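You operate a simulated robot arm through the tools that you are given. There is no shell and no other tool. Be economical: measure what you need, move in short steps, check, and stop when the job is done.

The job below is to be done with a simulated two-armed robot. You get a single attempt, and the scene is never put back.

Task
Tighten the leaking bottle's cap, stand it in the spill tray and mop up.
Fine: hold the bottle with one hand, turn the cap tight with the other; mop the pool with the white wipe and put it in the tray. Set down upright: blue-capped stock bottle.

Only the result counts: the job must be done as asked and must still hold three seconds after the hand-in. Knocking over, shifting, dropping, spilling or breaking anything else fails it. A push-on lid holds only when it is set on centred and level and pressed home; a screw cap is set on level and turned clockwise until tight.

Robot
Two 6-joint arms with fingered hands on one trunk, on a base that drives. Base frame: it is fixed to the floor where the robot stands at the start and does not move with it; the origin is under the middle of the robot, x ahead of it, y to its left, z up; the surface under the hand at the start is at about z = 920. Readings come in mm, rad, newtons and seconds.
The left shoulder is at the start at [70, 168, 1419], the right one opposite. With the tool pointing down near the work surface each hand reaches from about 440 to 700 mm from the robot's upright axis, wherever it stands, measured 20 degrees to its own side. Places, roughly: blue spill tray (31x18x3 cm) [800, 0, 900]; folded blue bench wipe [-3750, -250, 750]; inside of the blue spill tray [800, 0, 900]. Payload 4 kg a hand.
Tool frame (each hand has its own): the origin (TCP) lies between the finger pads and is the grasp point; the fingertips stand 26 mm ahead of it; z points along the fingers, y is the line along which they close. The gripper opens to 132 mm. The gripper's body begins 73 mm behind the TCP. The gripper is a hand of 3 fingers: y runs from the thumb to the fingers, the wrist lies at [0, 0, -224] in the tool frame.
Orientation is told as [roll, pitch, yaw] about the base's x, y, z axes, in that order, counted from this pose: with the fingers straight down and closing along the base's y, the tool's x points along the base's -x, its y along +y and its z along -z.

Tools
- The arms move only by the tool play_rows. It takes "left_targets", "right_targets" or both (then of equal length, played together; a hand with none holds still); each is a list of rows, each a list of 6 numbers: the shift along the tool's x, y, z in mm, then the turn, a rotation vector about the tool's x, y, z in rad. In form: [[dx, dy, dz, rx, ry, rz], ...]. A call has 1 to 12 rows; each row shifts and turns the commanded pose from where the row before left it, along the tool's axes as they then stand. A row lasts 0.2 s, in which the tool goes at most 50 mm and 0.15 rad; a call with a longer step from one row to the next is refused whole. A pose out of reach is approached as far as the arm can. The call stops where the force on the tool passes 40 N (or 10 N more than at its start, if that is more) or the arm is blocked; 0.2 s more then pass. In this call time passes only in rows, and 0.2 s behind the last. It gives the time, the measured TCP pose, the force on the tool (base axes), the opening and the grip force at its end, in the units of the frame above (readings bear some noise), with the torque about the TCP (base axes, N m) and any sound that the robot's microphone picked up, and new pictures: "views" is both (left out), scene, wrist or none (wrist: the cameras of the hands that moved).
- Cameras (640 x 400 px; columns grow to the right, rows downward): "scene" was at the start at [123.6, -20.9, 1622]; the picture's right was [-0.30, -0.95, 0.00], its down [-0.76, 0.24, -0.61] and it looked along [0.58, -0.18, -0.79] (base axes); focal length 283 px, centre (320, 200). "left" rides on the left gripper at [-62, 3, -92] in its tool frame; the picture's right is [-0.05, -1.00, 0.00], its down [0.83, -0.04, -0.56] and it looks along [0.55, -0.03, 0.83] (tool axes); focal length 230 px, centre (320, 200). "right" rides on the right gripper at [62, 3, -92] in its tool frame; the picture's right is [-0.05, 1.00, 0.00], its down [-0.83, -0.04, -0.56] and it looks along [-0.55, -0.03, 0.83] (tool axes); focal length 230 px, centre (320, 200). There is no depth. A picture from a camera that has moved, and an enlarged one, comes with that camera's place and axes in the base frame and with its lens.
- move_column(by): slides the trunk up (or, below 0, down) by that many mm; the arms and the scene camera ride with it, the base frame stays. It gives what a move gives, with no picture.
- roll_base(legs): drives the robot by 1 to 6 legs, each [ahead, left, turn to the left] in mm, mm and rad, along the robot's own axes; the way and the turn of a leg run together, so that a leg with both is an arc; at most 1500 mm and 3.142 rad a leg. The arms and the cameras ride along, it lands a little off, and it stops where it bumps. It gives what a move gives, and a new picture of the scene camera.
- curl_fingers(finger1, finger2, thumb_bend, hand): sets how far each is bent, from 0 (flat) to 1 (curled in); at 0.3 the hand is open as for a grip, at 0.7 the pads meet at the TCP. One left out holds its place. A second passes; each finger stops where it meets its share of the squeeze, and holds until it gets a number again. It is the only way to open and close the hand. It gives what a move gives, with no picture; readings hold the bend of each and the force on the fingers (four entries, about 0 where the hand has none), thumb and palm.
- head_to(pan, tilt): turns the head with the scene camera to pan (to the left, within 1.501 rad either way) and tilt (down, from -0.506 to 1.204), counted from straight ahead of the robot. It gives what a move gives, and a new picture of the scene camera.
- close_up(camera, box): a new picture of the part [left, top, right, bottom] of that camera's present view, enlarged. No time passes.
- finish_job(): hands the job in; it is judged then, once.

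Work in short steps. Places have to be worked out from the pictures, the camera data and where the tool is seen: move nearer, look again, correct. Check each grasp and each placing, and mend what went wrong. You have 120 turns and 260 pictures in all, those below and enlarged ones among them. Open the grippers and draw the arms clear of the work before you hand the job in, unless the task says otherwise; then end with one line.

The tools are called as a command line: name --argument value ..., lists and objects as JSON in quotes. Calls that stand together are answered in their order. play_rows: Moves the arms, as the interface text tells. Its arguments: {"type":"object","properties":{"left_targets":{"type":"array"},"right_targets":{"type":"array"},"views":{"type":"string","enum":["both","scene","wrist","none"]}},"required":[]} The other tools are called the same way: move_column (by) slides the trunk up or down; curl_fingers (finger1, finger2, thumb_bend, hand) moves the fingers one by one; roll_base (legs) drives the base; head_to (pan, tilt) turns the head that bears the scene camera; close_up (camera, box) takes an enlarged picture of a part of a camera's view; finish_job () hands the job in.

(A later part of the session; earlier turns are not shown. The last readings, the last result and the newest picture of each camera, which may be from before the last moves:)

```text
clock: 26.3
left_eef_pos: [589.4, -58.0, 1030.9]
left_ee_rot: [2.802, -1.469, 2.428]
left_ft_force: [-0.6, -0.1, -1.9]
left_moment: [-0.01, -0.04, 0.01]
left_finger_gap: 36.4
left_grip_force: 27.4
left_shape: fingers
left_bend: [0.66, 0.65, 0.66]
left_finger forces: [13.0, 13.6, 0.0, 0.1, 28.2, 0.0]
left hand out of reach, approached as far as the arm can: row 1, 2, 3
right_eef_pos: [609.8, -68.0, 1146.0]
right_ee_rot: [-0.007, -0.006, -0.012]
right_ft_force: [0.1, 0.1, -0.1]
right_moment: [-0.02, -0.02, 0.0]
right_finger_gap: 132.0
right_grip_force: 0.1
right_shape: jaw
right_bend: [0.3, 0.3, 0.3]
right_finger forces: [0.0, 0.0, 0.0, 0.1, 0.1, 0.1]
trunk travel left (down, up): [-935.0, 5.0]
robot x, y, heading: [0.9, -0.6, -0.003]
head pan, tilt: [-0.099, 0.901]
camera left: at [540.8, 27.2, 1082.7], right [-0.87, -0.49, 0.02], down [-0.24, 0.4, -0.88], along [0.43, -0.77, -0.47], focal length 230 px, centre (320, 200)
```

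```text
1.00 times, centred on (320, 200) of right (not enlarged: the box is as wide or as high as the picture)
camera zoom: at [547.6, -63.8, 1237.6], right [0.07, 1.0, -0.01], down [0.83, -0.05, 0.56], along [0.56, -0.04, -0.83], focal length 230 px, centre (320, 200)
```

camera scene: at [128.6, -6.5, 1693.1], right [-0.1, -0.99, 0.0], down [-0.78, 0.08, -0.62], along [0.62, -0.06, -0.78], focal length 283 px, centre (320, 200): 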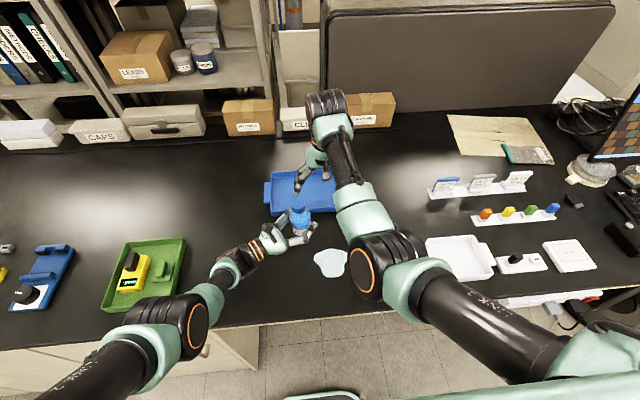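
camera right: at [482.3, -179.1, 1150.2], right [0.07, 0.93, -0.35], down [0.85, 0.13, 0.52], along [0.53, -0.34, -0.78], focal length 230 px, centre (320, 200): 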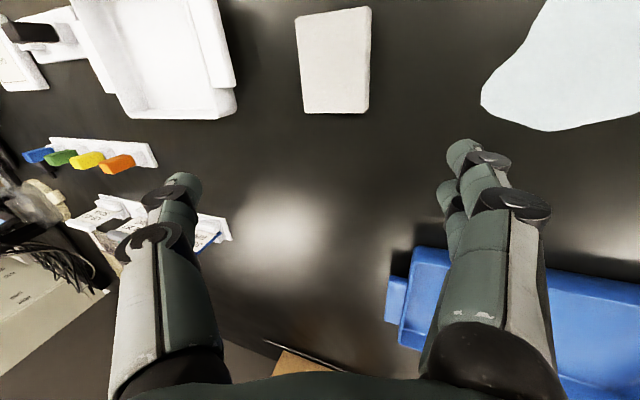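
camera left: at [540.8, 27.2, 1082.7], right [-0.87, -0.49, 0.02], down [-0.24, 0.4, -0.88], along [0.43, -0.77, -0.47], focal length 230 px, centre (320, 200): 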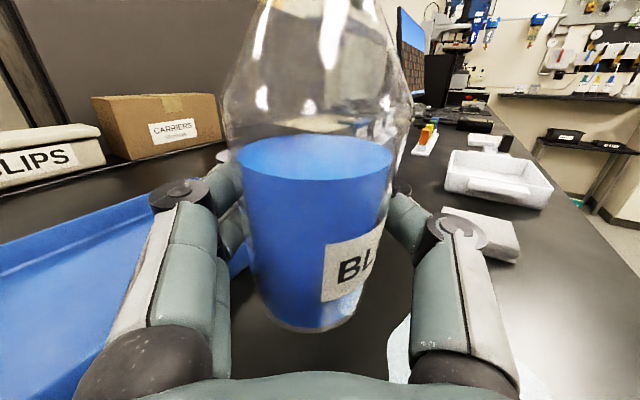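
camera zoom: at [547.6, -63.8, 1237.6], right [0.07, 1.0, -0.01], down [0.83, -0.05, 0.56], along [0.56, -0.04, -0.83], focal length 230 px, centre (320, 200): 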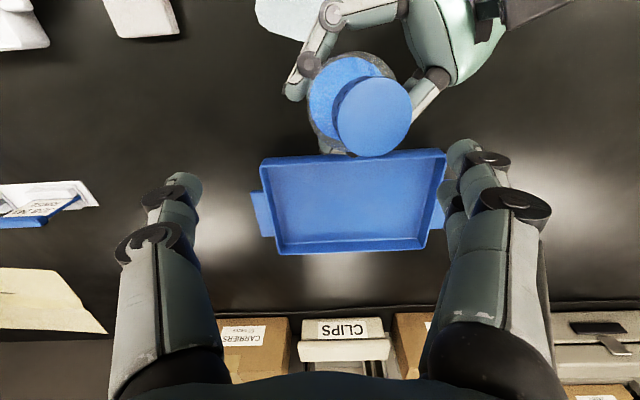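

The left hand has over-tilted upward by about 0.1 rad, judging by its camera axes. I'll undo that and nudge it toward the right hand's axis.

play_rows --left_targets '[[0, 0, 0, 0, 0.05, 0], [0, 0, 0, 0, 0.05, 0], [0, 5, 12, 0, 0, 0]]' --views "wrist"

close_up --camera "right" --box '[0, 0, 640, 400]'

```text
clock: 27.1
left_eef_pos: [605.9, -63.8, 1023.6]
left_ee_rot: [1.533, -1.535, -2.588]
left_ft_force: [0.6, 0.4, -3.5]
left_moment: [-0.02, -0.01, 0.0]
left_finger_gap: 36.5
left_grip_force: 27.6
left_shape: fingers
left_bend: [0.66, 0.65, 0.66]
left_finger forces: [13.0, 13.6, 0.0, 0.0, 28.2, 0.0]
left hand out of reach, approached as far as the arm can: row 1, 2, 3
right_eef_pos: [610.1, -67.3, 1146.2]
right_ee_rot: [-0.007, -0.007, -0.014]
right_ft_force: [0.2, 0.6, 0.0]
right_moment: [0.01, 0.0, -0.02]
right_finger_gap: 132.3
right_grip_force: 0.1
right_shape: jaw
right_bend: [0.3, 0.3, 0.3]
right_finger forces: [0.0, 0.1, 0.1, 0.1, 0.0, 0.0]
trunk travel left (down, up): [-935.0, 5.0]
robot x, y, heading: [1.0, 1.2, -0.003]
head pan, tilt: [-0.099, 0.901]
camera left: at [560.8, 15.8, 1085.5], right [-0.87, -0.49, 0.02], down [-0.29, 0.48, -0.83], along [0.4, -0.73, -0.56], focal length 230 px, centre (320, 200)
```

left: 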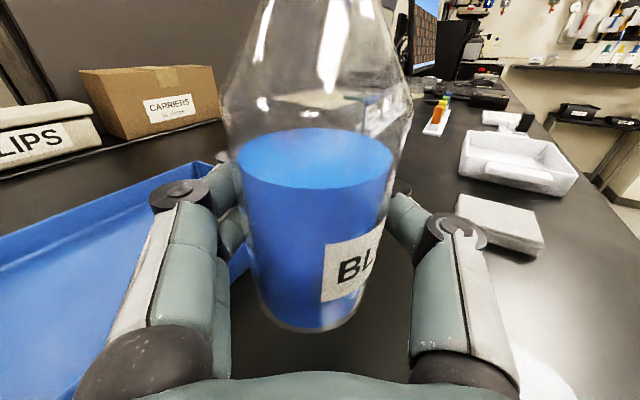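

```text
1.00 times, centred on (320, 200) of right (not enlarged: the box is as wide or as high as the picture)
camera zoom: at [547.4, -63.8, 1237.5], right [0.07, 1.0, -0.01], down [0.83, -0.05, 0.56], along [0.56, -0.04, -0.83], focal length 230 px, centre (320, 200)
```

zoom: 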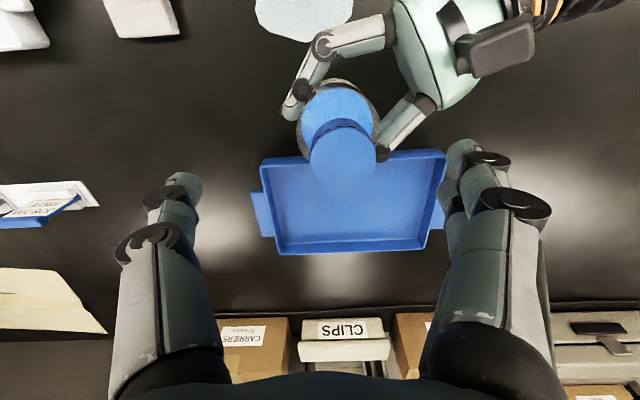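

Good: the left hand is level and the cap is about 14 mm short in x and 12 mm off in y. I'll move the left hand to align it.

play_rows --left_targets '[[-6, 6, 17, 0, 0, 0]]' --views "none"

close_up --camera "right" --box '[0, 0, 640, 400]'

close_up --camera "scene" --box '[220, 120, 420, 245]'

```text
clock: 27.5
left_eef_pos: [615.6, -67.3, 1036.7]
left_ee_rot: [1.538, -1.537, -2.592]
left_ft_force: [-0.2, -0.3, -1.5]
left_moment: [-0.03, 0.03, -0.01]
left_finger_gap: 36.0
left_grip_force: 27.4
left_shape: fingers
left_bend: [0.66, 0.65, 0.66]
left_finger forces: [13.1, 13.7, 0.0, 0.0, 28.2, 0.0]
left hand out of reach, approached as far as the arm can: row 1
right_eef_pos: [608.6, -69.0, 1144.9]
right_ee_rot: [-0.007, -0.007, -0.015]
right_ft_force: [-0.5, -0.8, -0.8]
right_moment: [0.04, 0.01, 0.01]
right_finger_gap: 131.9
right_grip_force: 0.1
right_shape: jaw
right_bend: [0.3, 0.3, 0.3]
right_finger forces: [0.0, 0.0, 0.0, 0.1, 0.1, 0.0]
trunk travel left (down, up): [-935.0, 5.0]
robot x, y, heading: [1.1, -1.4, -0.005]
head pan, tilt: [-0.099, 0.901]
```

```text
1.00 times, centred on (320, 200) of right (not enlarged: the box is as wide or as high as the picture)
camera zoom: at [548.5, -64.1, 1236.8], right [0.07, 1.0, -0.01], down [0.83, -0.05, 0.56], along [0.56, -0.04, -0.83], focal length 230 px, centre (320, 200)
```

zoom: 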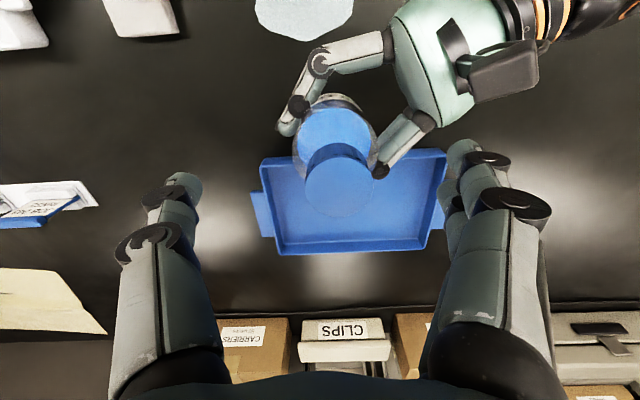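

```text
3.20 times, centred on (320, 182) of scene
camera zoom: at [129.1, -6.8, 1693.1], right [-0.1, -0.99, 0.0], down [-0.78, 0.08, -0.62], along [0.62, -0.06, -0.78], focal length 906 px, centre (320, 256)
```

zoom: 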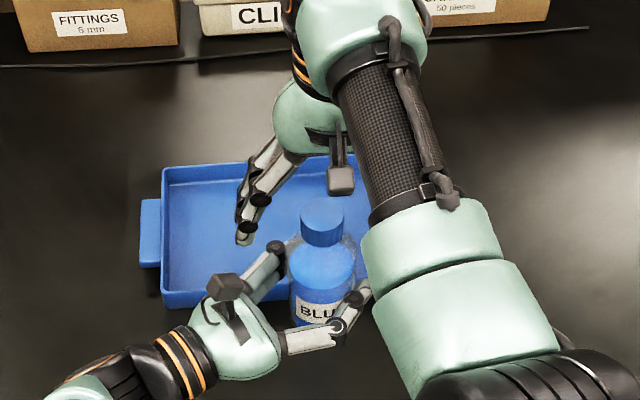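

The cap sits about 9 mm to +y of the right axis, roughly 6 mm short in x and 8 mm low. I'll shift the left hand and raise it so the cap enters between the right fingers.

play_rows --left_targets '[[-5, 1, 10, 0, 0, 0], [-6, 1, 0, 0, 0, 0]]' --views "none"

close_up --camera "right" --box '[160, 100, 480, 300]'

```text
clock: 28.1
left_eef_pos: [624.6, -76.6, 1047.4]
left_ee_rot: [1.569, -1.537, -2.623]
left_ft_force: [-0.3, 0.5, -2.9]
left_moment: [-0.01, -0.01, -0.03]
left_finger_gap: 35.9
left_grip_force: 27.2
left_shape: fingers
left_bend: [0.66, 0.65, 0.66]
left_finger forces: [13.1, 13.6, 0.0, 0.0, 28.1, 0.0]
right_eef_pos: [610.6, -69.1, 1144.8]
right_ee_rot: [-0.007, -0.005, -0.014]
right_ft_force: [0.2, -0.6, -1.0]
right_moment: [0.01, 0.0, -0.02]
right_finger_gap: 131.9
right_grip_force: 0.0
right_shape: jaw
right_bend: [0.3, 0.3, 0.3]
right_finger forces: [0.0, 0.0, 0.0, 0.0, 0.0, 0.0]
trunk travel left (down, up): [-935.0, 5.0]
robot x, y, heading: [-1.6, -1.0, -0.001]
head pan, tilt: [-0.099, 0.901]
```

```text
2.00 times, centred on (320, 200) of right
camera zoom: at [548.2, -64.1, 1236.9], right [0.07, 1.0, -0.01], down [0.83, -0.05, 0.56], along [0.56, -0.04, -0.83], focal length 460 px, centre (320, 200)
```

zoom: 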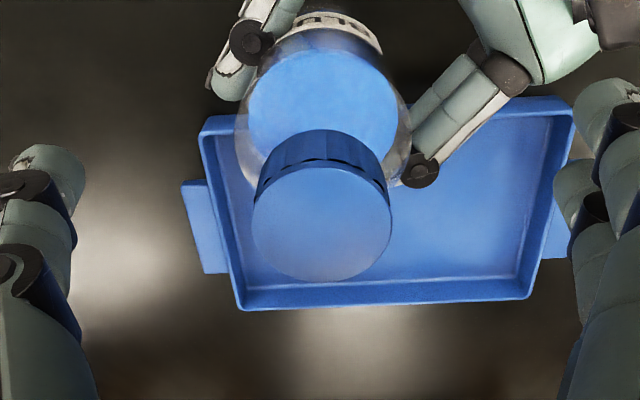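

The cap is now in line in y and about 10 mm ahead in x, with its top near z 1140. I'll shift the right hand over it and pre-rotate it anticlockwise for a longer tightening stroke.

play_rows --right_targets '[[-10, 0, 0, 0, 0, 0], [0, 0, 0, 0, 0, -0.15], [0, 0, 0, 0, 0, -0.15], [0, 0, 0, 0, 0, -0.15], [0, 0, 0, 0, 0, -0.15], [0, 0, 0, 0, 0, -0.15], [0, 0, 8, 0, 0, -0.15]]' --views "wrist"

close_up --camera "scene" --box '[240, 130, 400, 230]'

```text
clock: 29.7
left_eef_pos: [624.9, -77.7, 1049.3]
left_ee_rot: [1.679, -1.533, -2.733]
left_ft_force: [0.9, 0.7, -2.4]
left_moment: [-0.06, 0.07, -0.13]
left_finger_gap: 36.4
left_grip_force: 27.5
left_shape: fingers
left_bend: [0.66, 0.65, 0.66]
left_finger forces: [13.1, 13.6, 0.0, 0.1, 28.1, 0.0]
right_eef_pos: [616.5, -58.0, 1138.5]
right_ee_rot: [0.002, -0.003, 0.899]
right_ft_force: [-0.8, -1.2, -0.7]
right_moment: [-0.05, -0.07, 0.1]
right_finger_gap: 131.9
right_grip_force: 0.1
right_shape: jaw
right_bend: [0.3, 0.3, 0.3]
right_finger forces: [0.0, 0.0, 0.1, 0.1, 0.0, 0.1]
trunk travel left (down, up): [-935.0, 5.0]
robot x, y, heading: [-2.4, 1.6, -0.0]
head pan, tilt: [-0.099, 0.901]
camera right: at [576.5, -104.3, 1230.2], right [-0.75, 0.66, 0.0], down [0.55, 0.62, 0.56], along [0.37, 0.42, -0.83], focal length 230 px, centre (320, 200)
```

right: 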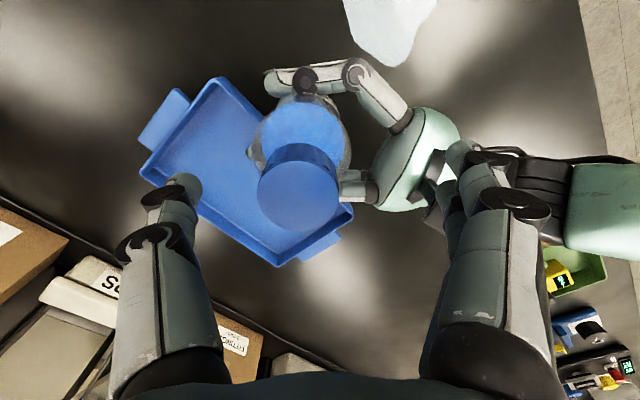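

```text
4.00 times, centred on (320, 180) of scene
camera zoom: at [128.3, -6.4, 1693.2], right [-0.1, -0.99, 0.0], down [-0.78, 0.08, -0.62], along [0.62, -0.06, -0.78], focal length 1132 px, centre (320, 280)
```

zoom: 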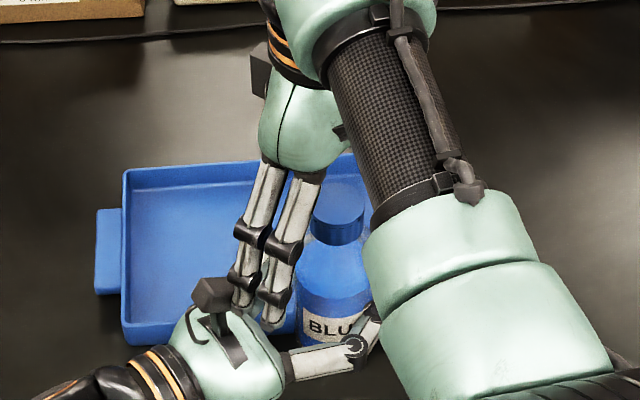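

The cap lies 10 mm to the -y side of the tool, and one right finger is close to the left hand's camera. I'll centre on the cap and partly close the right hand.

play_rows --right_targets '[[0, -10, 0, 0, 0, 0]]' --views "none"

curl_fingers --hand "right" --finger1 0.46 --finger2 0.46 --thumb_bend 0.46

close_up --camera "right" --box '[0, 0, 640, 400]'

```text
clock: 30.1
left_eef_pos: [625.3, -78.0, 1047.3]
left_ee_rot: [1.592, -1.535, -2.647]
left_ft_force: [-0.9, 0.8, -1.9]
left_moment: [-0.01, -0.02, 0.0]
left_finger_gap: 36.3
left_grip_force: 26.9
left_shape: fingers
left_bend: [0.66, 0.65, 0.66]
left_finger forces: [13.1, 13.7, 0.1, 0.0, 28.1, 0.0]
right_eef_pos: [626.1, -63.7, 1138.3]
right_ee_rot: [-0.001, -0.006, 0.897]
right_ft_force: [0.9, -0.1, -0.8]
right_moment: [-0.01, 0.0, -0.01]
right_finger_gap: 132.1
right_grip_force: 0.1
right_shape: jaw
right_bend: [0.3, 0.3, 0.3]
right_finger forces: [0.1, 0.0, 0.0, 0.1, 0.0, 0.0]
trunk travel left (down, up): [-935.0, 5.0]
robot x, y, heading: [3.4, 0.2, -0.0]
head pan, tilt: [-0.099, 0.901]
```

```text
clock: 31.1
left_eef_pos: [624.0, -77.5, 1048.2]
left_ee_rot: [1.584, -1.536, -2.639]
left_ft_force: [-0.1, 0.4, -3.0]
left_moment: [-0.02, -0.02, -0.01]
left_finger_gap: 35.9
left_grip_force: 26.9
left_shape: fingers
left_bend: [0.66, 0.65, 0.66]
left_finger forces: [13.1, 13.6, 0.1, 0.0, 28.1, 0.1]
right_eef_pos: [626.3, -64.2, 1141.2]
right_ee_rot: [-0.004, -0.008, 0.896]
right_ft_force: [-0.7, -0.4, -0.3]
right_moment: [-0.02, 0.01, -0.02]
right_finger_gap: 82.0
right_grip_force: 0.1
right_shape: fingers
right_bend: [0.46, 0.46, 0.46]
right_finger forces: [0.0, 0.1, 0.0, 0.1, 0.0, 0.0]
trunk travel left (down, up): [-935.0, 5.0]
robot x, y, heading: [-1.7, -3.4, -0.001]
head pan, tilt: [-0.099, 0.901]
```

```text
1.00 times, centred on (320, 200) of right (not enlarged: the box is as wide or as high as the picture)
camera zoom: at [584.5, -110.6, 1231.9], right [-0.75, 0.67, 0.0], down [0.55, 0.62, 0.56], along [0.37, 0.42, -0.83], focal length 230 px, centre (320, 200)
```

zoom: 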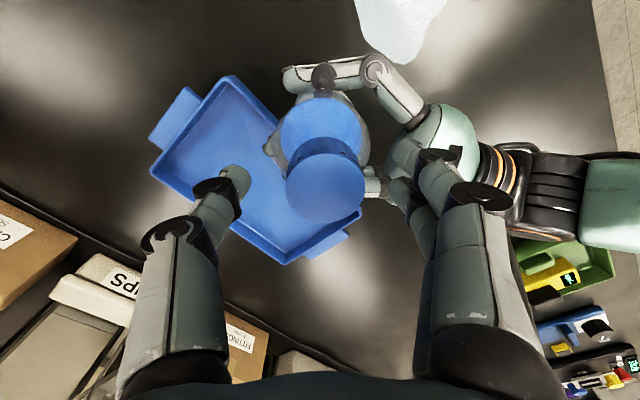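

Triangulating the two right-hand views puts the cap top near [618.5, -69, 1142]. I'll centre the right hand there, then close on the cap.

play_rows --right_targets '[[8, 3, 2, 0, 0, 0]]' --views "none"

curl_fingers --hand "right" --finger1 0.59 --finger2 0.59 --thumb_bend 0.59

close_up --camera "right" --box '[160, 100, 480, 300]'

close_up --camera "scene" --box '[240, 130, 400, 230]'

```text
clock: 31.5
left_eef_pos: [624.9, -77.9, 1048.1]
left_ee_rot: [1.582, -1.536, -2.634]
left_ft_force: [-0.1, -0.9, -2.8]
left_moment: [-0.01, -0.02, 0.0]
left_finger_gap: 35.9
left_grip_force: 27.6
left_shape: fingers
left_bend: [0.66, 0.65, 0.66]
left_finger forces: [13.1, 13.5, 0.0, 0.0, 28.1, 0.1]
right_eef_pos: [618.1, -68.4, 1139.4]
right_ee_rot: [-0.004, -0.006, 0.895]
right_ft_force: [-0.2, 0.3, 0.4]
right_moment: [-0.01, -0.02, -0.01]
right_finger_gap: 82.0
right_grip_force: 0.0
right_shape: fingers
right_bend: [0.46, 0.46, 0.46]
right_finger forces: [0.0, 0.1, 0.0, 0.1, 0.0, 0.1]
trunk travel left (down, up): [-935.0, 5.0]
robot x, y, heading: [-1.9, -1.0, -0.001]
head pan, tilt: [-0.099, 0.901]
```

```text
clock: 32.5
left_eef_pos: [624.9, -77.5, 1046.9]
left_ee_rot: [1.581, -1.536, -2.635]
left_ft_force: [-0.1, 0.4, -3.0]
left_moment: [-0.03, -0.05, 0.01]
left_finger_gap: 36.2
left_grip_force: 27.7
left_shape: fingers
left_bend: [0.66, 0.65, 0.66]
left_finger forces: [12.7, 13.8, 0.0, 0.0, 28.2, 0.1]
right_eef_pos: [619.9, -68.6, 1138.2]
right_ee_rot: [-0.003, -0.007, 0.896]
right_ft_force: [0.5, 0.1, 0.0]
right_moment: [0.01, -0.04, 0.01]
right_finger_gap: 39.7
right_grip_force: 0.1
right_shape: fingers
right_bend: [0.59, 0.59, 0.59]
right_finger forces: [0.0, 0.0, 0.1, 0.0, 0.6, 0.0]
trunk travel left (down, up): [-935.0, 5.0]
robot x, y, heading: [0.7, -0.6, 0.001]
head pan, tilt: [-0.099, 0.901]
```

```text
2.00 times, centred on (320, 200) of right
camera zoom: at [577.7, -115.3, 1230.2], right [-0.75, 0.67, 0.0], down [0.55, 0.62, 0.56], along [0.37, 0.42, -0.83], focal length 460 px, centre (320, 200)
```

zoom: 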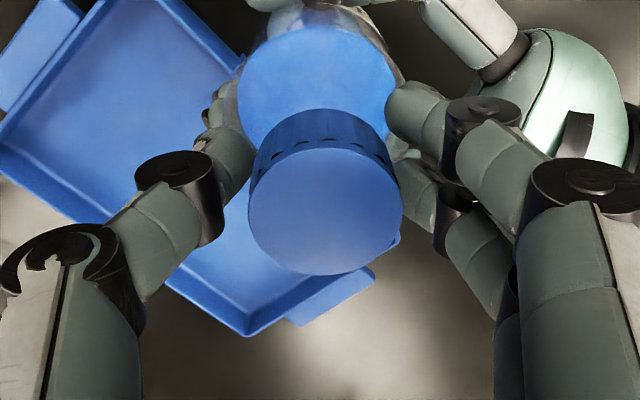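

```text
4.00 times, centred on (320, 180) of scene
camera zoom: at [128.2, -6.3, 1693.2], right [-0.1, -0.99, 0.0], down [-0.78, 0.08, -0.62], along [0.62, -0.06, -0.78], focal length 1132 px, centre (320, 280)
```

zoom: 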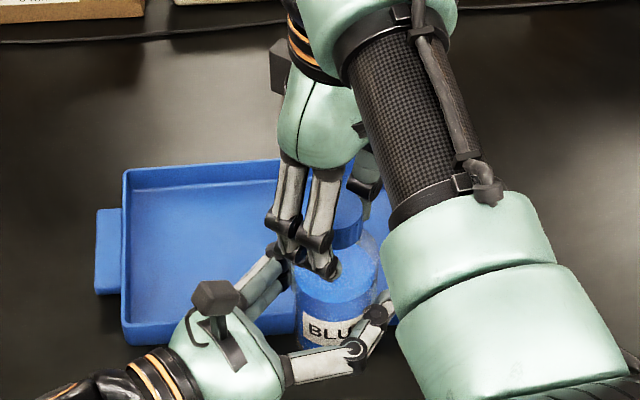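

The fingers are just about touching at a 40 mm gap, with tips a bit below the cap rim. I'll raise 8 mm so the pads sit on the cap alone, then close.

play_rows --right_targets '[[0, 0, -8, 0, 0, 0]]' --views "none"

curl_fingers --hand "right" --finger1 0.72 --finger2 0.72 --thumb_bend 0.72

close_up --camera "scene" --box '[240, 130, 400, 230]'

close_up --camera "right" --box '[160, 100, 480, 300]'

```text
clock: 32.9
left_eef_pos: [623.7, -76.1, 1048.4]
left_ee_rot: [1.586, -1.536, -2.639]
left_ft_force: [0.9, -0.9, -2.0]
left_moment: [0.02, -0.01, -0.02]
left_finger_gap: 36.1
left_grip_force: 27.8
left_shape: fingers
left_bend: [0.66, 0.65, 0.66]
left_finger forces: [13.3, 13.5, 0.0, 0.0, 28.2, 0.1]
right_eef_pos: [618.8, -69.8, 1145.5]
right_ee_rot: [0.0, -0.007, 0.895]
right_ft_force: [-0.3, 0.2, -0.9]
right_moment: [-0.01, 0.0, -0.01]
right_finger_gap: 38.7
right_grip_force: 0.0
right_shape: fingers
right_bend: [0.59, 0.59, 0.59]
right_finger forces: [0.1, 0.1, 0.0, 0.1, 0.1, 0.1]
trunk travel left (down, up): [-935.0, 5.0]
robot x, y, heading: [-0.2, -1.3, 0.003]
head pan, tilt: [-0.099, 0.901]
```

```text
clock: 33.9
left_eef_pos: [623.9, -76.5, 1047.4]
left_ee_rot: [1.601, -1.535, -2.656]
left_ft_force: [0.8, 0.2, 0.6]
left_moment: [0.0, 0.11, -0.05]
left_finger_gap: 36.4
left_grip_force: 27.7
left_shape: fingers
left_bend: [0.66, 0.66, 0.66]
left_finger forces: [14.7, 12.9, 0.0, 0.0, 27.8, 0.0]
right_eef_pos: [618.7, -70.1, 1147.3]
right_ee_rot: [-0.002, -0.004, 0.896]
right_ft_force: [-0.5, -0.3, -2.8]
right_moment: [-0.01, -0.02, -0.02]
right_finger_gap: 28.0
right_grip_force: 15.5
right_shape: fingers
right_bend: [0.65, 0.65, 0.65]
right_finger forces: [7.8, 7.9, 0.0, 0.1, 15.0, 0.0]
trunk travel left (down, up): [-935.0, 5.0]
robot x, y, heading: [-0.4, 3.1, 0.004]
head pan, tilt: [-0.099, 0.901]
```

```text
4.00 times, centred on (320, 180) of scene
camera zoom: at [128.1, -6.4, 1693.2], right [-0.1, -0.99, 0.0], down [-0.78, 0.08, -0.62], along [0.62, -0.06, -0.78], focal length 1132 px, centre (320, 280)
```

zoom: 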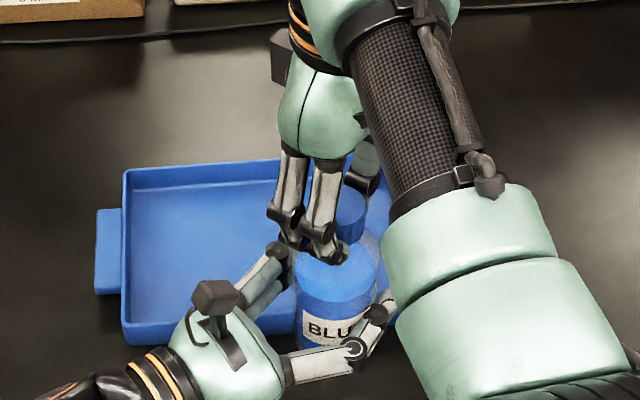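

```text
2.00 times, centred on (320, 200) of right
camera zoom: at [577.6, -116.1, 1238.0], right [-0.75, 0.67, 0.0], down [0.55, 0.62, 0.56], along [0.37, 0.42, -0.83], focal length 460 px, centre (320, 200)
```

zoom: 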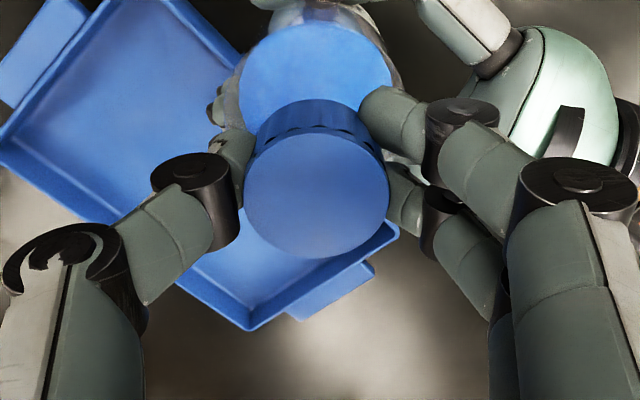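

The cap is gripped with 15 N by thumb and both fingers. I'll turn it clockwise (positive about the tool z).

play_rows --right_targets '[[0, 0, 0, 0, 0, 0.12], [0, 0, 0, 0, 0, 0.12], [0, 0, 0, 0, 0, 0.12], [0, 0, 0, 0, 0, 0.12], [0, 0, 0, 0, 0, 0.12]]' --views "none"

close_up --camera "right" --box '[0, 0, 640, 400]'

```text
clock: 35.1
left_eef_pos: [624.6, -77.8, 1047.2]
left_ee_rot: [1.583, -1.536, -2.638]
left_ft_force: [-0.1, -1.1, 2.9]
left_moment: [0.05, 0.02, -0.01]
left_finger_gap: 36.2
left_grip_force: 28.5
left_shape: fingers
left_bend: [0.66, 0.66, 0.66]
left_finger forces: [14.4, 12.8, 0.0, 0.0, 29.1, 0.0]
right_eef_pos: [619.1, -68.8, 1146.8]
right_ee_rot: [0.002, -0.006, 0.292]
right_ft_force: [1.0, 1.5, -4.2]
right_moment: [0.08, -0.02, 0.01]
right_finger_gap: 28.2
right_grip_force: 15.7
right_shape: fingers
right_bend: [0.66, 0.65, 0.65]
right_finger forces: [7.9, 8.5, 0.0, 0.1, 14.9, 0.0]
trunk travel left (down, up): [-935.0, 5.0]
robot x, y, heading: [-4.2, -0.6, -0.001]
head pan, tilt: [-0.099, 0.901]
```

```text
1.00 times, centred on (320, 200) of right (not enlarged: the box is as wide or as high as the picture)
camera zoom: at [558.4, -84.5, 1237.6], right [-0.24, 0.97, 0.0], down [0.8, 0.2, 0.56], along [0.54, 0.14, -0.83], focal length 230 px, centre (320, 200)
```

zoom: 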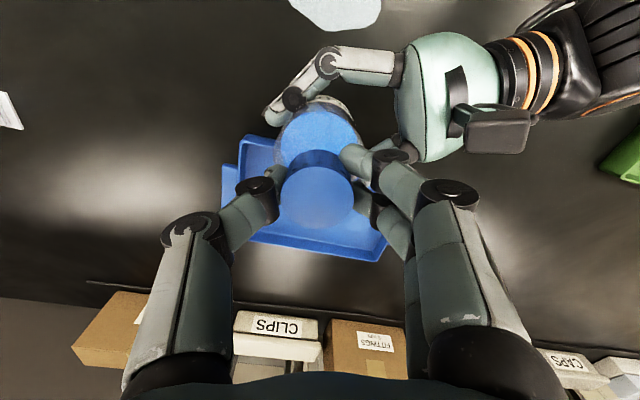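

It turned 0.6 rad with almost no torque, so the cap is threading freely. I'll keep turning.

play_rows --right_targets '[[0, 0, 0, 0, 0, 0.12], [0, 0, 0, 0, 0, 0.12], [0, 0, 0, 0, 0, 0.12], [0, 0, 0, 0, 0, 0.12], [0, 0, 0, 0, 0, 0.12], [0, 0, 0, 0, 0, 0.12]]' --views "none"

```text
clock: 36.5
left_eef_pos: [624.2, -78.5, 1046.6]
left_ee_rot: [1.598, -1.535, -2.653]
left_ft_force: [-3.4, -3.2, 5.4]
left_moment: [0.1, -0.2, 0.05]
left_finger_gap: 36.1
left_grip_force: 27.6
left_shape: fingers
left_bend: [0.66, 0.66, 0.66]
left_finger forces: [12.3, 12.4, 0.0, 0.0, 30.3, 0.1]
right_eef_pos: [618.2, -70.3, 1146.8]
right_ee_rot: [0.003, -0.006, -0.428]
right_ft_force: [3.6, 2.4, -6.1]
right_moment: [0.16, -0.14, 0.02]
right_finger_gap: 28.2
right_grip_force: 15.5
right_shape: fingers
right_bend: [0.66, 0.65, 0.65]
right_finger forces: [8.2, 8.9, 0.0, 0.0, 12.9, 0.1]
trunk travel left (down, up): [-935.0, 5.0]
robot x, y, heading: [0.9, 1.7, -0.001]
head pan, tilt: [-0.099, 0.901]
```

That makes 1.3 rad turned, with a slight downward pull as the cap threads on. I'll follow it down a little and keep turning.

play_rows --right_targets '[[0, 0, 0.5, 0, 0, 0.12], [0, 0, 0.5, 0, 0, 0.12], [0, 0, 0, 0, 0, 0.12], [0, 0, 0, 0, 0, 0.12], [0, 0, 0, 0, 0, 0.12]]' --views "none"

close_up --camera "right" --box '[0, 0, 640, 400]'

close_up --camera "left" --box '[0, 0, 640, 400]'

```text
clock: 37.7
left_eef_pos: [623.3, -77.4, 1048.5]
left_ee_rot: [1.596, -1.536, -2.652]
left_ft_force: [-5.7, -3.2, 2.7]
left_moment: [0.14, -0.29, 0.03]
left_finger_gap: 35.8
left_grip_force: 27.3
left_shape: fingers
left_bend: [0.66, 0.67, 0.66]
left_finger forces: [11.7, 11.9, 0.0, 0.0, 31.0, 0.0]
right_eef_pos: [618.2, -71.1, 1145.5]
right_ee_rot: [0.008, -0.002, -1.028]
right_ft_force: [5.0, 2.4, -5.0]
right_moment: [0.17, -0.22, 0.0]
right_finger_gap: 28.2
right_grip_force: 15.2
right_shape: fingers
right_bend: [0.66, 0.65, 0.65]
right_finger forces: [9.2, 8.9, 0.0, 0.1, 11.6, 0.1]
trunk travel left (down, up): [-935.0, 5.0]
robot x, y, heading: [-4.3, 2.5, -0.001]
head pan, tilt: [-0.099, 0.901]
```

```text
1.00 times, centred on (320, 200) of right (not enlarged: the box is as wide or as high as the picture)
camera zoom: at [589.1, -16.1, 1237.7], right [0.88, 0.47, 0.01], down [0.39, -0.74, 0.56], along [0.27, -0.49, -0.83], focal length 230 px, centre (320, 200)
```

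zoom: 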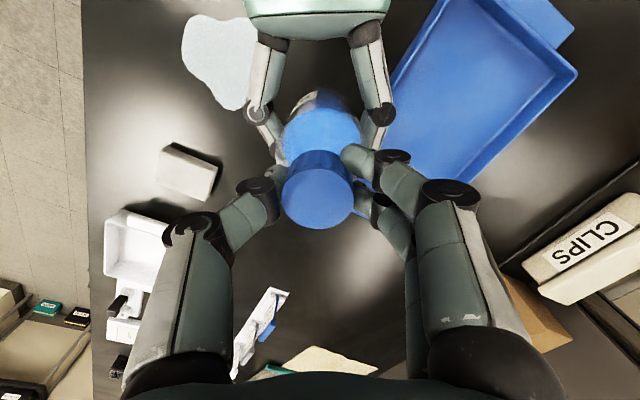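

```text
1.00 times, centred on (320, 200) of left (not enlarged: the box is as wide or as high as the picture)
camera zoom: at [579.0, 2.4, 1108.6], right [-0.87, -0.49, 0.02], down [-0.29, 0.48, -0.83], along [0.4, -0.73, -0.55], focal length 230 px, centre (320, 200)
```

zoom: 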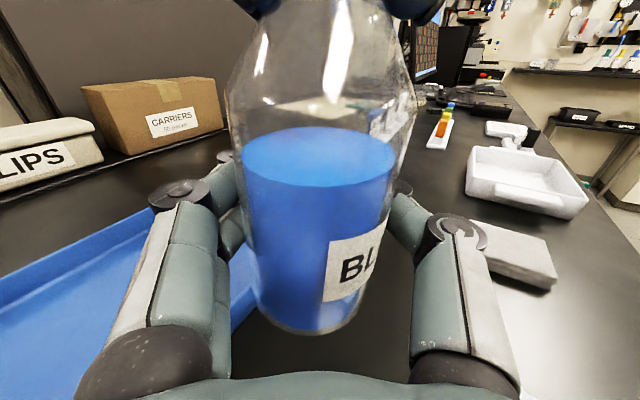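

The bottle isn't slipping in the left hand and the turning torque is still about zero. I'll ease the side load and continue.

play_rows --right_targets '[[0, 1, 0.5, 0, 0, 0.12], [0, 0, 0.5, 0, 0, 0.12], [0, 0, 0, 0, 0, 0.12], [0, 0, 0, 0, 0, 0.12], [0, 0, 0, 0, 0, 0.12], [0, 0, 0, 0, 0, 0.12]]' --views "none"

```text
clock: 39.1
left_eef_pos: [624.5, -76.8, 1047.5]
left_ee_rot: [1.588, -1.536, -2.645]
left_ft_force: [-3.9, -0.7, 2.1]
left_moment: [0.08, -0.18, 0.03]
left_finger_gap: 36.0
left_grip_force: 26.8
left_shape: fingers
left_bend: [0.67, 0.67, 0.66]
left_finger forces: [11.6, 12.7, 0.1, 0.1, 29.4, 0.0]
right_eef_pos: [619.6, -68.6, 1145.3]
right_ee_rot: [0.005, 0.005, -1.748]
right_ft_force: [4.6, -0.1, -4.8]
right_moment: [0.04, -0.2, 0.0]
right_finger_gap: 28.3
right_grip_force: 14.0
right_shape: fingers
right_bend: [0.67, 0.66, 0.65]
right_finger forces: [9.2, 6.9, 0.0, 0.0, 12.1, 0.0]
trunk travel left (down, up): [-935.0, 5.0]
robot x, y, heading: [0.1, 2.6, 0.003]
head pan, tilt: [-0.099, 0.901]
```

2.6 rad turned so far with free rotation. I'll continue while the wrist still has range.

play_rows --right_targets '[[0, 0, 0.3, 0, 0, 0.12], [0, 0, 0.3, 0, 0, 0.12], [0, 0, 0.3, 0, 0, 0.12], [0, 0, 0, 0, 0, 0.12], [0, 0, 0, 0, 0, 0.12], [0, 0, 0, 0, 0, 0.12]]' --views "none"

close_up --camera "right" --box '[160, 100, 480, 300]'

```text
clock: 40.5
left_eef_pos: [624.1, -78.0, 1046.8]
left_ee_rot: [1.578, -1.535, -2.633]
left_ft_force: [-3.8, 0.1, -1.1]
left_moment: [0.08, -0.23, -0.12]
left_finger_gap: 35.5
left_grip_force: 27.5
left_shape: fingers
left_bend: [0.67, 0.67, 0.66]
left_finger forces: [12.2, 14.3, 0.0, 0.0, 28.6, 0.1]
right_eef_pos: [618.0, -69.1, 1145.0]
right_ee_rot: [0.001, 0.006, -2.471]
right_ft_force: [3.3, 0.1, -2.3]
right_moment: [0.0, -0.12, 0.16]
right_finger_gap: 27.6
right_grip_force: 14.8
right_shape: fingers
right_bend: [0.67, 0.67, 0.65]
right_finger forces: [9.9, 5.8, 0.0, 0.1, 13.6, 0.1]
trunk travel left (down, up): [-935.0, 5.0]
robot x, y, heading: [3.2, -2.3, 0.006]
head pan, tilt: [-0.099, 0.901]
```

```text
2.00 times, centred on (320, 200) of right
camera zoom: at [668.0, -33.4, 1236.4], right [0.58, -0.81, 0.0], down [-0.68, -0.49, 0.55], along [-0.45, -0.32, -0.84], focal length 460 px, centre (320, 200)
```

zoom: 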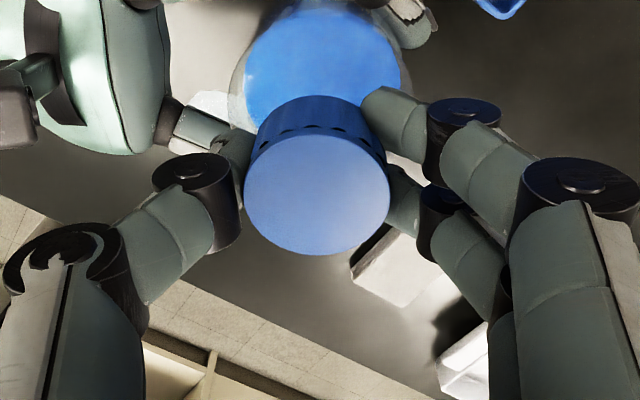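

Resisting torque is now showing (0.16 N m), so the cap is seating. I'll firm up the cap grip and keep turning.

curl_fingers --hand "right" --finger1 0.85 --finger2 0.85 --thumb_bend 0.85

play_rows --right_targets '[[0, 0, 0, 0, 0, 0.1], [0, 0, 0, 0, 0, 0.1], [0, 0, 0, 0, 0, 0.1]]' --views "none"

close_up --camera "left" --box '[0, 0, 640, 400]'

```text
clock: 41.5
left_eef_pos: [624.3, -77.1, 1047.8]
left_ee_rot: [1.584, -1.535, -2.636]
left_ft_force: [-2.3, 1.7, -0.4]
left_moment: [0.05, 0.06, -0.18]
left_finger_gap: 35.4
left_grip_force: 27.2
left_shape: fingers
left_bend: [0.67, 0.67, 0.66]
left_finger forces: [14.9, 12.3, 0.0, 0.0, 27.3, 0.1]
right_eef_pos: [618.0, -68.6, 1144.7]
right_ee_rot: [0.0, 0.007, -2.469]
right_ft_force: [1.7, -0.9, -2.0]
right_moment: [-0.18, -0.23, 0.11]
right_finger_gap: 27.1
right_grip_force: 30.8
right_shape: fingers
right_bend: [0.69, 0.69, 0.66]
right_finger forces: [18.0, 14.5, 0.1, 0.1, 27.5, 0.0]
trunk travel left (down, up): [-935.0, 5.0]
robot x, y, heading: [-1.1, 1.9, 0.0]
head pan, tilt: [-0.099, 0.901]
```

```text
clock: 42.3
left_eef_pos: [623.5, -77.7, 1047.8]
left_ee_rot: [1.594, -1.534, -2.649]
left_ft_force: [0.8, -0.5, -1.2]
left_moment: [0.13, 0.07, -0.43]
left_finger_gap: 34.8
left_grip_force: 28.3
left_shape: fingers
left_bend: [0.66, 0.67, 0.68]
left_finger forces: [16.4, 13.7, 0.0, 0.0, 26.4, 0.1]
right_eef_pos: [619.5, -69.5, 1144.2]
right_ee_rot: [-0.001, 0.007, -2.768]
right_ft_force: [-0.4, 1.2, -1.2]
right_moment: [-0.05, -0.02, 0.42]
right_finger_gap: 26.7
right_grip_force: 31.6
right_shape: fingers
right_bend: [0.69, 0.69, 0.67]
right_finger forces: [18.8, 13.0, 0.0, 0.0, 31.9, 0.1]
trunk travel left (down, up): [-935.0, 5.0]
robot x, y, heading: [1.0, 0.1, 0.004]
head pan, tilt: [-0.099, 0.901]
```

```text
1.00 times, centred on (320, 200) of left (not enlarged: the box is as wide or as high as the picture)
camera zoom: at [579.0, 2.2, 1108.7], right [-0.87, -0.49, 0.02], down [-0.29, 0.48, -0.83], along [0.4, -0.73, -0.55], focal length 230 px, centre (320, 200)
```

zoom: 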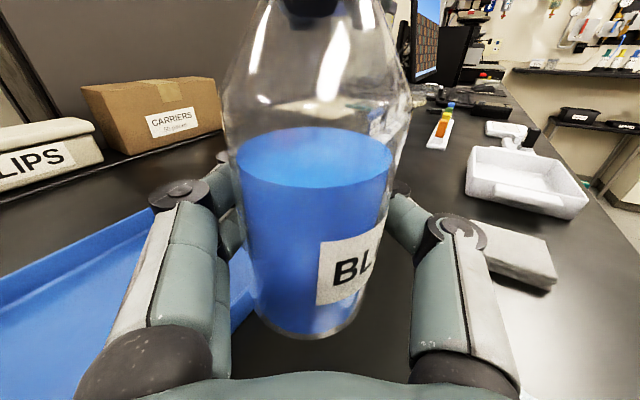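

Torque is up to 0.42 N m with a slight label shift, meaning the bottle is starting to slip. I'll firm up the left grip and give the final turn.

curl_fingers --hand "left" --finger1 0.9 --finger2 0.9 --thumb_bend 0.9

play_rows --right_targets '[[0, 0, 0, 0, 0, 0.1], [0, 0, 0, 0, 0, 0.1]]' --views "none"

close_up --camera "left" --box '[0, 0, 640, 400]'

```text
clock: 43.3
left_eef_pos: [622.9, -77.0, 1046.3]
left_ee_rot: [1.538, -1.538, -2.596]
left_ft_force: [7.0, -13.4, -11.7]
left_moment: [-0.03, 0.24, -0.14]
left_finger_gap: 12.0
left_grip_force: 33.7
left_shape: fingers
left_bend: [0.79, 0.82, 0.79]
left_finger forces: [20.5, 17.2, 0.1, 0.1, 29.4, 0.0]
right_eef_pos: [619.8, -67.0, 1144.7]
right_ee_rot: [-0.005, 0.008, -2.764]
right_ft_force: [-7.6, 14.5, 10.1]
right_moment: [1.23, 0.46, 0.12]
right_finger_gap: 27.3
right_grip_force: 38.5
right_shape: fingers
right_bend: [0.66, 0.68, 0.71]
right_finger forces: [14.3, 14.5, 0.0, 0.0, 47.7, 0.0]
trunk travel left (down, up): [-935.0, 5.0]
robot x, y, heading: [-0.2, -5.3, -0.001]
head pan, tilt: [-0.099, 0.901]
```

```text
clock: 43.9
left_eef_pos: [623.0, -77.3, 1045.7]
left_ee_rot: [1.471, -1.539, -2.525]
left_ft_force: [10.1, -15.9, -22.0]
left_moment: [-0.24, 0.46, -0.49]
left_finger_gap: 5.5
left_grip_force: 33.5
left_shape: fingers
left_bend: [0.81, 0.85, 0.81]
left_finger forces: [22.6, 18.1, 0.0, 0.0, 26.0, 0.1]
right_eef_pos: [619.4, -65.0, 1145.0]
right_ee_rot: [-0.01, 0.01, -2.965]
right_ft_force: [-10.5, 16.5, 20.6]
right_moment: [1.51, 0.5, 0.42]
right_finger_gap: 27.6
right_grip_force: 39.1
right_shape: fingers
right_bend: [0.66, 0.68, 0.72]
right_finger forces: [14.4, 11.0, 0.0, 0.1, 53.1, 0.0]
trunk travel left (down, up): [-935.0, 5.0]
robot x, y, heading: [2.5, -0.3, -0.0]
head pan, tilt: [-0.099, 0.901]
```

```text
1.00 times, centred on (320, 200) of left (not enlarged: the box is as wide or as high as the picture)
camera zoom: at [578.4, 2.4, 1107.2], right [-0.87, -0.49, 0.02], down [-0.29, 0.48, -0.83], along [0.4, -0.73, -0.56], focal length 230 px, centre (320, 200)
```

zoom: 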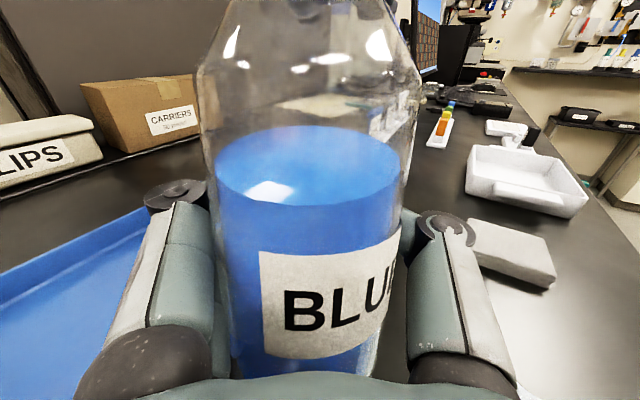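

The harder squeeze pulled the bottle toward the palm and it's now under side load. I'll look before correcting.

close_up --camera "scene" --box '[240, 130, 400, 230]'

close_up --camera "right" --box '[0, 0, 640, 400]'

```text
4.00 times, centred on (320, 180) of scene
camera zoom: at [128.1, -6.3, 1693.2], right [-0.1, -0.99, 0.0], down [-0.78, 0.08, -0.62], along [0.62, -0.06, -0.78], focal length 1132 px, centre (320, 280)
```

zoom: 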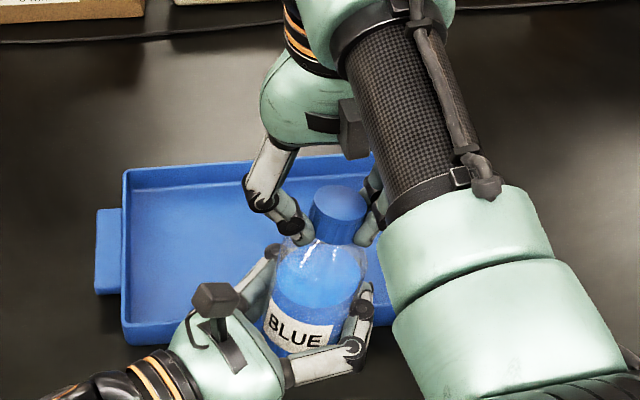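

```text
1.00 times, centred on (320, 200) of right (not enlarged: the box is as wide or as high as the picture)
camera zoom: at [679.7, -59.3, 1237.0], right [0.12, -0.99, -0.01], down [-0.83, -0.11, 0.55], along [-0.54, -0.06, -0.84], focal length 230 px, centre (320, 200)
```

zoom: 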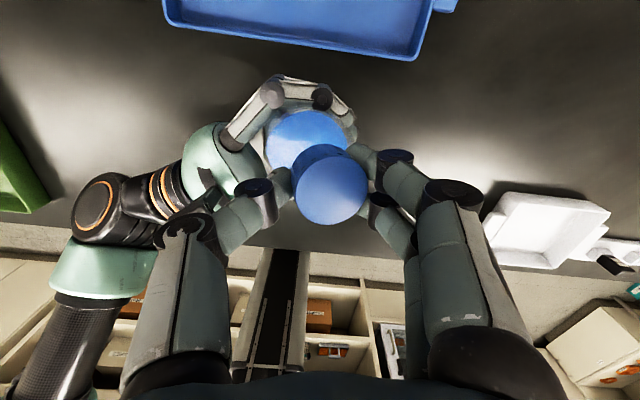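

The bottle's lower end was pulled about 20 mm toward the left palm, so it tilts. Advancing the left hand the same amount should straighten it into a firm palm grasp.

play_rows --left_targets '[[0, 0, 8, 0, 0, 0], [0, 0, 8, 0, 0, 0]]' --views "none"

close_up --camera "scene" --box '[240, 130, 400, 230]'

```text
clock: 44.5
left_eef_pos: [628.0, -85.3, 1048.2]
left_ee_rot: [1.314, -1.54, -2.364]
left_ft_force: [6.8, -6.2, -30.2]
left_moment: [-0.64, 0.25, -0.31]
left_finger_gap: 3.9
left_grip_force: 29.8
left_shape: fingers
left_bend: [0.82, 0.85, 0.82]
left_finger forces: [16.3, 18.2, 0.1, 0.1, 25.4, 0.0]
left hand out of reach, approached as far as the arm can: row 2
right_eef_pos: [619.1, -69.4, 1144.4]
right_ee_rot: [-0.001, 0.012, -2.968]
right_ft_force: [-7.3, 6.8, 28.3]
right_moment: [0.76, 0.2, 0.27]
right_finger_gap: 27.2
right_grip_force: 37.8
right_shape: fingers
right_bend: [0.67, 0.69, 0.72]
right_finger forces: [15.0, 14.2, 0.0, 0.0, 45.5, 0.0]
trunk travel left (down, up): [-935.0, 5.0]
robot x, y, heading: [-4.8, -1.7, 0.0]
head pan, tilt: [-0.099, 0.901]
```

```text
4.00 times, centred on (320, 180) of scene
camera zoom: at [127.9, -6.6, 1693.2], right [-0.1, -0.99, 0.0], down [-0.78, 0.08, -0.62], along [0.62, -0.06, -0.78], focal length 1132 px, centre (320, 280)
```

zoom: 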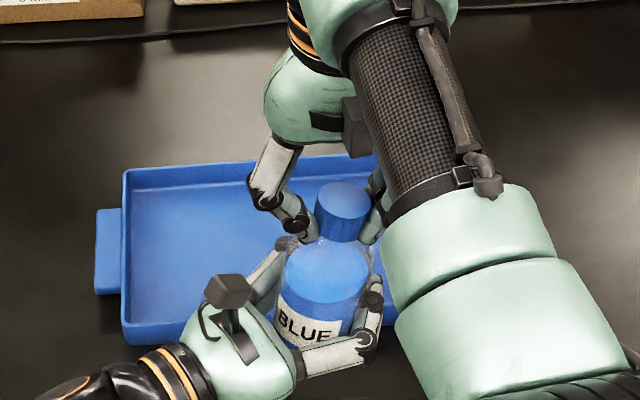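

Side load has dropped and the bottle is straighter, but there is about 28 N of vertical load between the hands. I'll move the right hand up 3 mm and about 6 mm toward the left hand.

play_rows --right_targets '[[-1, -3, -2, 0, 0, 0], [-1, -3, -1, 0, 0, 0]]' --views "none"

close_up --camera "scene" --box '[240, 130, 400, 230]'

close_up --camera "left" --box '[0, 0, 640, 400]'

```text
clock: 45.1
left_eef_pos: [628.2, -86.8, 1051.4]
left_ee_rot: [1.522, -1.537, -2.574]
left_ft_force: [1.1, -0.4, -20.9]
left_moment: [-0.41, -0.08, -0.07]
left_finger_gap: 1.6
left_grip_force: 26.4
left_shape: fingers
left_bend: [0.83, 0.85, 0.82]
left_finger forces: [12.1, 16.2, 0.0, 0.0, 25.1, 0.0]
right_eef_pos: [616.8, -64.9, 1146.4]
right_ee_rot: [0.002, 0.007, -2.97]
right_ft_force: [-2.1, -0.2, 17.1]
right_moment: [-0.06, -0.09, 0.11]
right_finger_gap: 26.6
right_grip_force: 32.8
right_shape: fingers
right_bend: [0.69, 0.7, 0.72]
right_finger forces: [16.7, 15.0, 0.1, 0.0, 32.5, 0.0]
trunk travel left (down, up): [-935.0, 5.0]
robot x, y, heading: [1.4, -1.4, 0.001]
head pan, tilt: [-0.099, 0.901]
```

```text
4.00 times, centred on (320, 180) of scene
camera zoom: at [127.8, -6.3, 1693.2], right [-0.1, -0.99, 0.0], down [-0.78, 0.08, -0.62], along [0.62, -0.06, -0.78], focal length 1132 px, centre (320, 280)
```

zoom: 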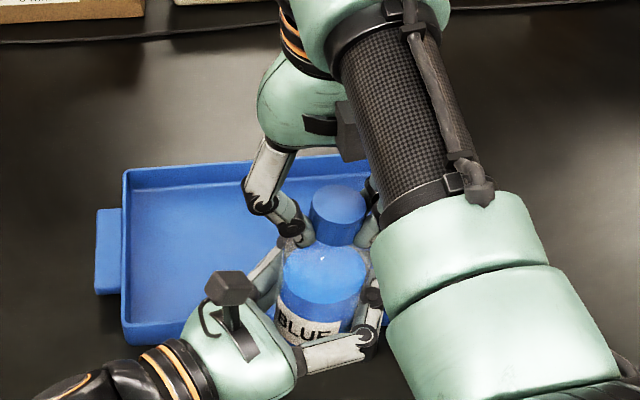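

```text
1.00 times, centred on (320, 200) of left (not enlarged: the box is as wide or as high as the picture)
camera zoom: at [583.1, -6.4, 1112.4], right [-0.87, -0.5, 0.02], down [-0.29, 0.48, -0.83], along [0.4, -0.73, -0.56], focal length 230 px, centre (320, 200)
```

zoom: 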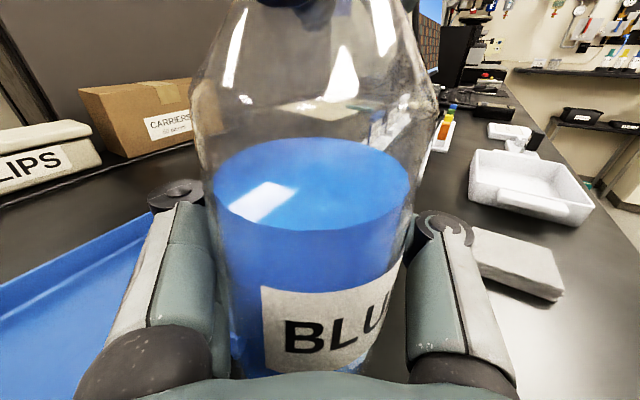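

The load is now mostly relieved and the bottle sits upright in a wrap grasp. I'll turn again and watch the torque.

play_rows --right_targets '[[0, 0, -2, 0, 0, 0], [0, 0, 0, 0, 0, 0.12], [0, 0, 0, 0, 0, 0.12], [0, 0, 0, 0, 0, 0.12]]' --views "none"

close_up --camera "left" --box '[0, 0, 640, 400]'

```text
clock: 46.1
left_eef_pos: [629.7, -86.3, 1052.6]
left_ee_rot: [1.587, -1.534, -2.639]
left_ft_force: [3.3, 0.9, -9.8]
left_moment: [-0.24, 0.05, -0.51]
left_finger_gap: 0.0
left_grip_force: 22.1
left_shape: fingers
left_bend: [0.83, 0.86, 0.83]
left_finger forces: [10.6, 15.3, 0.0, 0.0, 17.9, 0.1]
right_eef_pos: [615.8, -63.2, 1148.2]
right_ee_rot: [-0.003, 0.004, 2.956]
right_ft_force: [-3.2, -0.5, 7.5]
right_moment: [-0.12, 0.09, 0.42]
right_finger_gap: 26.5
right_grip_force: 33.6
right_shape: fingers
right_bend: [0.69, 0.7, 0.72]
right_finger forces: [19.5, 14.1, 0.1, 0.0, 32.9, 0.0]
trunk travel left (down, up): [-935.0, 5.0]
robot x, y, heading: [-0.6, -0.3, 0.003]
head pan, tilt: [-0.099, 0.901]
```

```text
1.00 times, centred on (320, 200) of left (not enlarged: the box is as wide or as high as the picture)
camera zoom: at [584.0, -6.9, 1113.7], right [-0.87, -0.5, 0.02], down [-0.29, 0.48, -0.83], along [0.4, -0.73, -0.55], focal length 230 px, centre (320, 200)
```

zoom: 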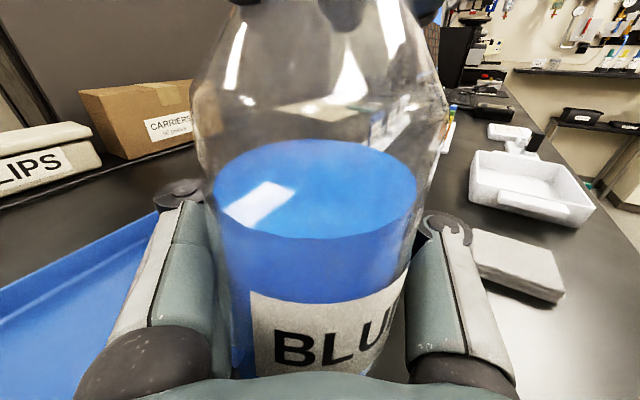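

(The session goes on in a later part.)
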